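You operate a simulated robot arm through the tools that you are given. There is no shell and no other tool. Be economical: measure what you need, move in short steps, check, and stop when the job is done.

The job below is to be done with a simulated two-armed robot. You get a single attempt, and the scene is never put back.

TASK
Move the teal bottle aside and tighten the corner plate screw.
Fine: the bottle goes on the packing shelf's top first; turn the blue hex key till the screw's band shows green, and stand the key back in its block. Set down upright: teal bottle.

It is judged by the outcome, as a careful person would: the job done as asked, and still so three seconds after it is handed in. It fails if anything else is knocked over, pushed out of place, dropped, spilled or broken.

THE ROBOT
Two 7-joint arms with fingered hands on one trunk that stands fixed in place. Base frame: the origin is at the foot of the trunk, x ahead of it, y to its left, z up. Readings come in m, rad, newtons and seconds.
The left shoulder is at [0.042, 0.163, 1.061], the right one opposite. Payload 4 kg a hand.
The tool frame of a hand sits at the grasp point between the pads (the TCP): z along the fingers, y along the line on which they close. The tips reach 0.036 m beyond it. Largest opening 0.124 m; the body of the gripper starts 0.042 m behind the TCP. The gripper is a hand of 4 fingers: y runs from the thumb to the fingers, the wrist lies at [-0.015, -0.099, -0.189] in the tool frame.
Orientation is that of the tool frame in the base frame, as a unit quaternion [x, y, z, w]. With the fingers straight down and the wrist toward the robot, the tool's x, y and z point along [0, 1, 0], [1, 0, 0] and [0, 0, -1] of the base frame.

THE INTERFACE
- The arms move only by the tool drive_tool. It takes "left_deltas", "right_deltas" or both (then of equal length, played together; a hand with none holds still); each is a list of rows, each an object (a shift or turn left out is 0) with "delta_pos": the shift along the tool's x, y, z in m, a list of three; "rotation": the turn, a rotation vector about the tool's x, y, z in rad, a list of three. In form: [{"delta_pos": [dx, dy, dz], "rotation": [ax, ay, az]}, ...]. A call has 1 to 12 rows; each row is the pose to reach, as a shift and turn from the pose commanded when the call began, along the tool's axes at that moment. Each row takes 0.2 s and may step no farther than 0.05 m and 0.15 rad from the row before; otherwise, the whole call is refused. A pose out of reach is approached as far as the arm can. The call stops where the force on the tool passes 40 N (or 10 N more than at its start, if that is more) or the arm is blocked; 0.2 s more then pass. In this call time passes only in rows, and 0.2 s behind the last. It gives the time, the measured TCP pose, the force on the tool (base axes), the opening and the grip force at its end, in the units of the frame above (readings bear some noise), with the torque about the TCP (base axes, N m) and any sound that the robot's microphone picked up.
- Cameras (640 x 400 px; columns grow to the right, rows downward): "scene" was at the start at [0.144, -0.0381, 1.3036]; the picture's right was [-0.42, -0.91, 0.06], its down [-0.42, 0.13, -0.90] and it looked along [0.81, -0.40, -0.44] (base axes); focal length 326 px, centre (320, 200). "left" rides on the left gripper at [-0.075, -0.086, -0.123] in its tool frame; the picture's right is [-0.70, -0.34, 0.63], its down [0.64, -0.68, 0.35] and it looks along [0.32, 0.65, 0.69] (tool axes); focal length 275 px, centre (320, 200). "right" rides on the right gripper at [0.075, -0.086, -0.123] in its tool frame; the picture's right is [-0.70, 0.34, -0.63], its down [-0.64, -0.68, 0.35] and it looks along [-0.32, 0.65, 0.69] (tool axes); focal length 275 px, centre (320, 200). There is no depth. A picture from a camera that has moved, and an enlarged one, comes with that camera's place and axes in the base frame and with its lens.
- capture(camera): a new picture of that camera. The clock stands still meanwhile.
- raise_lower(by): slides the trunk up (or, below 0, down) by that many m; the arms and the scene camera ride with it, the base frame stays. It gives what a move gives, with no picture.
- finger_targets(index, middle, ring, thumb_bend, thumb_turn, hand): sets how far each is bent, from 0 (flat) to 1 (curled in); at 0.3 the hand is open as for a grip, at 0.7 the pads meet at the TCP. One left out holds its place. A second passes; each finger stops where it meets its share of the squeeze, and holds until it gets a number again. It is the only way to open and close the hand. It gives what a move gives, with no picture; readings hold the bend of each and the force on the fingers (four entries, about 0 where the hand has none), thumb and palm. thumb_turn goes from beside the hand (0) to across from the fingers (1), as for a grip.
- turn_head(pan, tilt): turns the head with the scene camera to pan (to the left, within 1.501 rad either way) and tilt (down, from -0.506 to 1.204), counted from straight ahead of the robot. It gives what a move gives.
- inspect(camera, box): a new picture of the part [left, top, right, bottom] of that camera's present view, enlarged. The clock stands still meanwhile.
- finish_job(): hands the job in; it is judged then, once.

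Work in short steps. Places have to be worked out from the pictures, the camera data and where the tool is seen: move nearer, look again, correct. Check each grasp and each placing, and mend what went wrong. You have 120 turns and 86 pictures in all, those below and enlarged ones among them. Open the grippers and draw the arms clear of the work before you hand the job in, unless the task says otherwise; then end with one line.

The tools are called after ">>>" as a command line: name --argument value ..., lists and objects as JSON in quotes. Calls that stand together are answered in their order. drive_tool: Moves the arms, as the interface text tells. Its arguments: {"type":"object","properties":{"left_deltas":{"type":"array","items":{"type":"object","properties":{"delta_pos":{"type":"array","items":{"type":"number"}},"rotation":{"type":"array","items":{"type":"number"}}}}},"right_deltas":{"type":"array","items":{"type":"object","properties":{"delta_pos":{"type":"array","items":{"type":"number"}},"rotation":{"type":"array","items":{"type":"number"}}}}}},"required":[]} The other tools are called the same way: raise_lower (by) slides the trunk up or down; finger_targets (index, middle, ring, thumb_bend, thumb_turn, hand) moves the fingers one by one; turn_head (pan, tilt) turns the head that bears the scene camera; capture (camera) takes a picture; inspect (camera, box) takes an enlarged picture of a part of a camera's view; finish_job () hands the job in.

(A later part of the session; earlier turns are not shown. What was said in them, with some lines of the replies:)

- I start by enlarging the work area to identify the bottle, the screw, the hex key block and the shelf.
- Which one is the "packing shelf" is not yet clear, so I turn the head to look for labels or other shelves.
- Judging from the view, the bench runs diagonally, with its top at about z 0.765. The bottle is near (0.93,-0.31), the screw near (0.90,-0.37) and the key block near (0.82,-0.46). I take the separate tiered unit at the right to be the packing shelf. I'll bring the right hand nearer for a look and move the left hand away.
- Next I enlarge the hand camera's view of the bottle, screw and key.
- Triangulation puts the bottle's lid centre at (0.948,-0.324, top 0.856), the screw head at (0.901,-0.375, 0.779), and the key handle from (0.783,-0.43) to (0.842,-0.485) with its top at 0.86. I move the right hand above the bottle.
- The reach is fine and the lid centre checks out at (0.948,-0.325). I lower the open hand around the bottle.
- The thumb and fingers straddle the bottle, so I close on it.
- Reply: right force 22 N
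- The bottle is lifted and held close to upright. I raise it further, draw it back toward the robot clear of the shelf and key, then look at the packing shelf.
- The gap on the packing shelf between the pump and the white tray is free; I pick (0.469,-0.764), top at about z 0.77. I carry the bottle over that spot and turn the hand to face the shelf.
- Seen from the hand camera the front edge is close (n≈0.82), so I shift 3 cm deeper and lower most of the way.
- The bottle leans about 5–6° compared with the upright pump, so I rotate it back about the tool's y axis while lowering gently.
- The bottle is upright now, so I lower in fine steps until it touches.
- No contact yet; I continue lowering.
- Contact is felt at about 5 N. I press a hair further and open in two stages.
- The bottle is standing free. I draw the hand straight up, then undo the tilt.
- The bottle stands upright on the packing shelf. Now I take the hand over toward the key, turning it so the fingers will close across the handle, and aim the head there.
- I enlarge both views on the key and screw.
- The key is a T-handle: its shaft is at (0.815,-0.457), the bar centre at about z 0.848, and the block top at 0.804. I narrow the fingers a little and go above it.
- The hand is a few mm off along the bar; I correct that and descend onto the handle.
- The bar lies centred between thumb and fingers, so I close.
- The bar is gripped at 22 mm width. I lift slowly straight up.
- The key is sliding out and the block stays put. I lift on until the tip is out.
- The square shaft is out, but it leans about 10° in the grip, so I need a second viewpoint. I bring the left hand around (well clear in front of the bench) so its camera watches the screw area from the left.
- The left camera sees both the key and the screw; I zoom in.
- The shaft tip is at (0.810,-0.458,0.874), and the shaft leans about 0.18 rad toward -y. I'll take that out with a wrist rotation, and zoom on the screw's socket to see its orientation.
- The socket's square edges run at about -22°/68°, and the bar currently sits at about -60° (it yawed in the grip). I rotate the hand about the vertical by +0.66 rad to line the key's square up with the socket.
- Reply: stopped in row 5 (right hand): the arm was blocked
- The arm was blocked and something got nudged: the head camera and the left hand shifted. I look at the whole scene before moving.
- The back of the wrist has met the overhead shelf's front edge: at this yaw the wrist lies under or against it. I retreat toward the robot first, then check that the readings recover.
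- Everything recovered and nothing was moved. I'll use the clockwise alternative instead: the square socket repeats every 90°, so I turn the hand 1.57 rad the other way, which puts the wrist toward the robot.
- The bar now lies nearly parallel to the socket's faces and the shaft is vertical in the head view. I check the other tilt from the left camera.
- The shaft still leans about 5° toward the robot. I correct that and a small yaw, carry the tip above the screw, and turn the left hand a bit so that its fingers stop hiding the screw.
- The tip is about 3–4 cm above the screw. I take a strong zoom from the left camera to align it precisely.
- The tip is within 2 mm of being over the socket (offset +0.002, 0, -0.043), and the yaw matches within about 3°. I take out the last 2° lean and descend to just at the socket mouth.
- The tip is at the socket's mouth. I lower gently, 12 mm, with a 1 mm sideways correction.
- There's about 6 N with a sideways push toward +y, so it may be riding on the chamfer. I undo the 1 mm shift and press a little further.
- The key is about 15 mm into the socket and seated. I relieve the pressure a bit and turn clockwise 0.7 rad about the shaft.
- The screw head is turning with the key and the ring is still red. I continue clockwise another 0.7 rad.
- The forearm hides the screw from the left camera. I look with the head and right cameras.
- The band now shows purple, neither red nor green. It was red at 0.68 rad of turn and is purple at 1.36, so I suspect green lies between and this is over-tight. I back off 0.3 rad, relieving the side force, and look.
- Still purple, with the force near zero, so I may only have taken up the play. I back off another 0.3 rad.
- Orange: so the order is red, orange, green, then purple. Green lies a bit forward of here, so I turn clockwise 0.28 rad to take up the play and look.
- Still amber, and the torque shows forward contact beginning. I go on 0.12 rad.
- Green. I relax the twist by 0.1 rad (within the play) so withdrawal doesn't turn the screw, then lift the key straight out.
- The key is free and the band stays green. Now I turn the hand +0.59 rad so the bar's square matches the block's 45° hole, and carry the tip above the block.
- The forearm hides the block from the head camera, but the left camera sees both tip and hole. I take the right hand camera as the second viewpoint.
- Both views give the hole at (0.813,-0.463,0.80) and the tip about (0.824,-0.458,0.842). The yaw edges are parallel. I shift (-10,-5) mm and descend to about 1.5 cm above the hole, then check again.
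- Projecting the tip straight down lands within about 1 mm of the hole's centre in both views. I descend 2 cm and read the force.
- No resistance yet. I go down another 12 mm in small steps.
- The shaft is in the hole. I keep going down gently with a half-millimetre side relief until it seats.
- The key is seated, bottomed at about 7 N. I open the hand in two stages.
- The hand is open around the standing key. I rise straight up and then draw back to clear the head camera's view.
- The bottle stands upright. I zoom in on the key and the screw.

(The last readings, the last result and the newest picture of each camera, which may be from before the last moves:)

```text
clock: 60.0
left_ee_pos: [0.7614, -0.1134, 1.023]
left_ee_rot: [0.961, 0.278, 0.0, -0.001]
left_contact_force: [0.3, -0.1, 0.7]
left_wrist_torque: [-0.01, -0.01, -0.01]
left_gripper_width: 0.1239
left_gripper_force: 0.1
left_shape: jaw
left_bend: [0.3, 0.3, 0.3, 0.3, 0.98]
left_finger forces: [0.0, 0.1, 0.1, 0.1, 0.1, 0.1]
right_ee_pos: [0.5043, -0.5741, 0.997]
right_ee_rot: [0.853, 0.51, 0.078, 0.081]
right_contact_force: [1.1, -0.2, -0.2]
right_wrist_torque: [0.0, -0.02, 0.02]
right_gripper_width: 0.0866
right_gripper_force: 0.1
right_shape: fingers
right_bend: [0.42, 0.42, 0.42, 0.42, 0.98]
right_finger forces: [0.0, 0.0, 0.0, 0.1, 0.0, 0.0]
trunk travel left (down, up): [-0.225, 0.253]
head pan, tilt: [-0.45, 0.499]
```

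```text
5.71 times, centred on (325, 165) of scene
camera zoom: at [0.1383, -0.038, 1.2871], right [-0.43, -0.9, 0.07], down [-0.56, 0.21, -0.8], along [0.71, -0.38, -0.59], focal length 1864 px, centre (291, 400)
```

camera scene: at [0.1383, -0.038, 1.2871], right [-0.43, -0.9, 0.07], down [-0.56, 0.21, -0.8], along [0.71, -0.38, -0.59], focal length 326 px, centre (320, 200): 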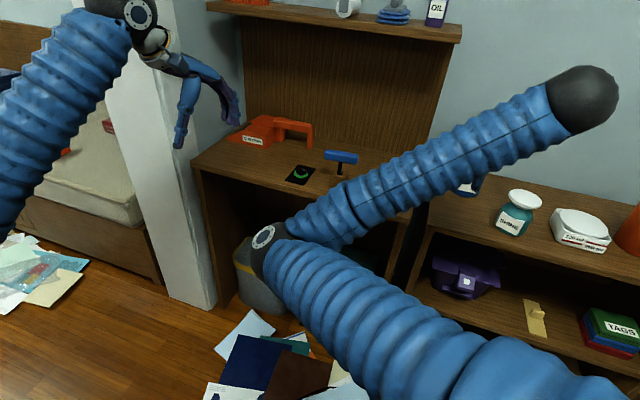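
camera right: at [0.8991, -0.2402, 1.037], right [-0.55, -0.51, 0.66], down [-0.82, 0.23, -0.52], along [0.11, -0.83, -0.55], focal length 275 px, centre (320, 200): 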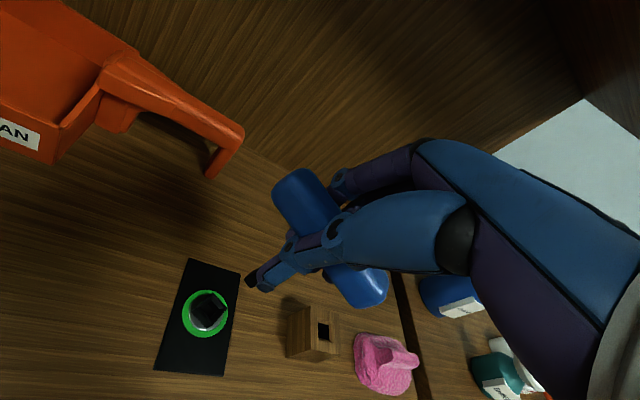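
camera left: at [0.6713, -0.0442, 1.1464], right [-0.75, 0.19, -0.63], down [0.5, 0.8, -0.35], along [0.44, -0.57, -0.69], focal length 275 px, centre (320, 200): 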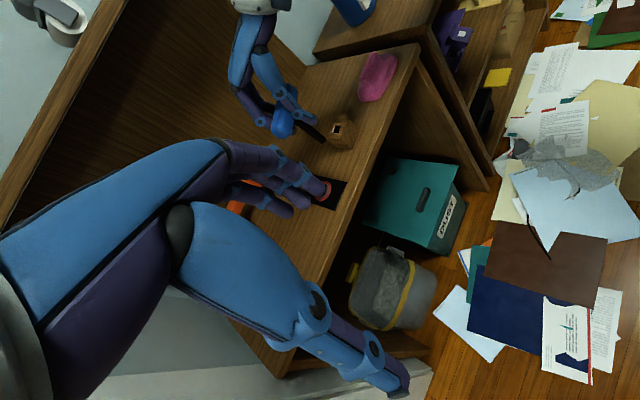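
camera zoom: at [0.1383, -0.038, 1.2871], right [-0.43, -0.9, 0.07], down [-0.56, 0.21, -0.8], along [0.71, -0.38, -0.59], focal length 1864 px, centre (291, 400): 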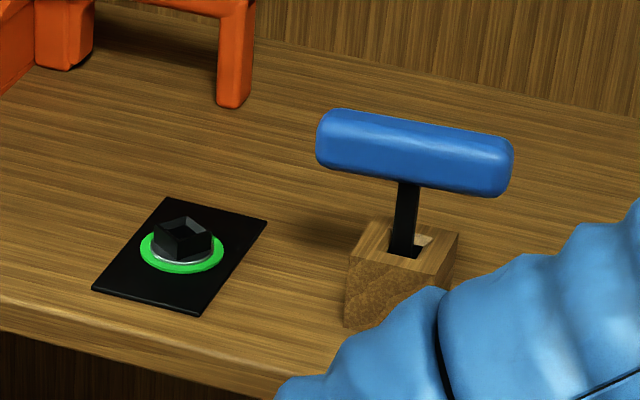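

The band is green and the key is seated upright in its block. I open the right hand and draw both arms clear.

>>> drive_tool --right_deltas '[{"delta_pos": [-0.004, -0.0115, -0.0233]}, {"delta_pos": [-0.008, -0.023, -0.0465]}, {"delta_pos": [-0.012, -0.0345, -0.07]}, {"delta_pos": [-0.0155, -0.046, -0.093]}, {"delta_pos": [-0.0194, -0.0574, -0.1163]}, {"delta_pos": [-0.0233, -0.0689, -0.1396]}]' --left_deltas '[{"delta_pos": [0.015, -0.04, -0.008]}, {"delta_pos": [0.03, -0.08, -0.017]}, {"delta_pos": [0.045, -0.12, -0.025]}, {"delta_pos": [0.06, -0.16, -0.033]}, {"delta_pos": [0.075, -0.2, -0.042]}, {"delta_pos": [0.09, -0.238, -0.05]}]'

>>> finger_targets --hand "right" --index 0.3 --middle 0.3 --ring 0.3 --thumb_bend 0.3

>>> turn_head --pan -0.65 --tilt 0.45

>>> capture --camera "scene"

```text
clock: 61.4
left_ee_pos: [0.7094, 0.1382, 1.0725]
left_ee_rot: [0.961, 0.277, 0.0, 0.001]
left_contact_force: [0.2, 1.0, -0.6]
left_wrist_torque: [-0.05, 0.02, -0.01]
left_gripper_width: 0.124
left_gripper_force: 0.1
left_shape: jaw
left_bend: [0.3, 0.3, 0.3, 0.3, 0.98]
left_finger forces: [0.1, 0.0, 0.1, 0.0, 0.1, 0.1]
right_ee_pos: [0.4039, -0.5537, 1.1154]
right_ee_rot: [0.853, 0.509, 0.077, 0.083]
right_contact_force: [-0.3, 0.1, 0.6]
right_wrist_torque: [-0.02, -0.02, 0.03]
right_gripper_width: 0.0869
right_gripper_force: 0.1
right_shape: fingers
right_bend: [0.42, 0.42, 0.42, 0.42, 0.98]
right_finger forces: [0.1, 0.1, 0.0, 0.1, 0.1, 0.0]
trunk travel left (down, up): [-0.225, 0.253]
head pan, tilt: [-0.45, 0.499]
```

```text
clock: 62.4
left_ee_pos: [0.7114, 0.1367, 1.0718]
left_ee_rot: [0.961, 0.276, -0.001, 0.0]
left_contact_force: [-0.3, 0.6, 0.0]
left_wrist_torque: [-0.01, 0.04, 0.01]
left_gripper_width: 0.124
left_gripper_force: 0.1
left_shape: jaw
left_bend: [0.3, 0.3, 0.3, 0.3, 0.98]
left_finger forces: [0.0, 0.0, 0.0, 0.1, 0.0, 0.1]
right_ee_pos: [0.405, -0.5541, 1.1142]
right_ee_rot: [0.853, 0.51, 0.077, 0.081]
right_contact_force: [-0.3, -0.7, 0.2]
right_wrist_torque: [0.0, -0.01, 0.01]
right_gripper_width: 0.1232
right_gripper_force: 0.0
right_shape: fingers
right_bend: [0.3, 0.3, 0.3, 0.3, 0.98]
right_finger forces: [0.0, 0.0, 0.0, 0.0, 0.0, 0.1]
trunk travel left (down, up): [-0.225, 0.253]
head pan, tilt: [-0.45, 0.499]
```

```text
clock: 63.1
left_ee_pos: [0.7096, 0.136, 1.0716]
left_ee_rot: [0.961, 0.276, -0.001, 0.0]
left_contact_force: [0.1, 0.3, 0.6]
left_wrist_torque: [-0.01, 0.01, 0.01]
left_gripper_width: 0.1236
left_gripper_force: 0.2
left_shape: jaw
left_bend: [0.3, 0.3, 0.3, 0.3, 0.98]
left_finger forces: [0.0, 0.0, 0.0, 0.0, 0.0, 0.0]
right_ee_pos: [0.4038, -0.5544, 1.1131]
right_ee_rot: [0.853, 0.51, 0.077, 0.082]
right_contact_force: [0.3, -0.8, -0.2]
right_wrist_torque: [-0.04, -0.02, -0.04]
right_gripper_width: 0.123
right_gripper_force: 0.0
right_shape: fingers
right_bend: [0.3, 0.3, 0.3, 0.3, 0.98]
right_finger forces: [0.1, 0.0, 0.1, 0.0, 0.1, 0.0]
trunk travel left (down, up): [-0.225, 0.253]
head pan, tilt: [-0.649, 0.45]
```

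```text
2 pictures are left
camera scene: at [0.1309, -0.0539, 1.2927], right [-0.6, -0.8, 0.09], down [-0.48, 0.26, -0.84], along [0.64, -0.54, -0.54], focal length 326 px, centre (320, 200)
```

scene: 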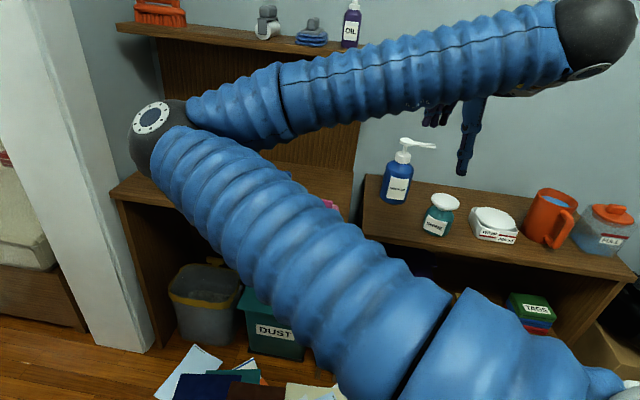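

The shelf items, bottle and pump are all in place, with both hands open and clear. I take one last look at the bench through the left camera.

>>> capture --camera "left"

```text
1 pictures are left
camera left: at [0.6023, 0.1702, 1.1937], right [-0.77, -0.09, -0.63], down [0.18, 0.92, -0.35], along [0.61, -0.38, -0.69], focal length 275 px, centre (320, 200)
```

left: 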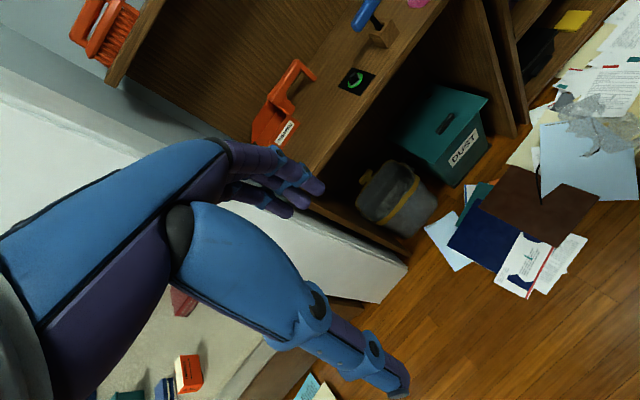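

The band is green, the key stands in its block, and the bottle stands upright on the packing shelf. I hand the job in.

>>> finish_job

```text
The job is handed in.
```

The job is handed in: the teal bottle stands upright on the packing shelf's top, the screw's band shows green, and the blue key is upright in its block. I took the right-hand tiered unit to be the packing shelf, since nothing was labelled. On the way the wrist bumped the overhead shelf's front edge, and the screw briefly went past green (purple) before I backed it off. Nothing looked displaced in the last pictures.
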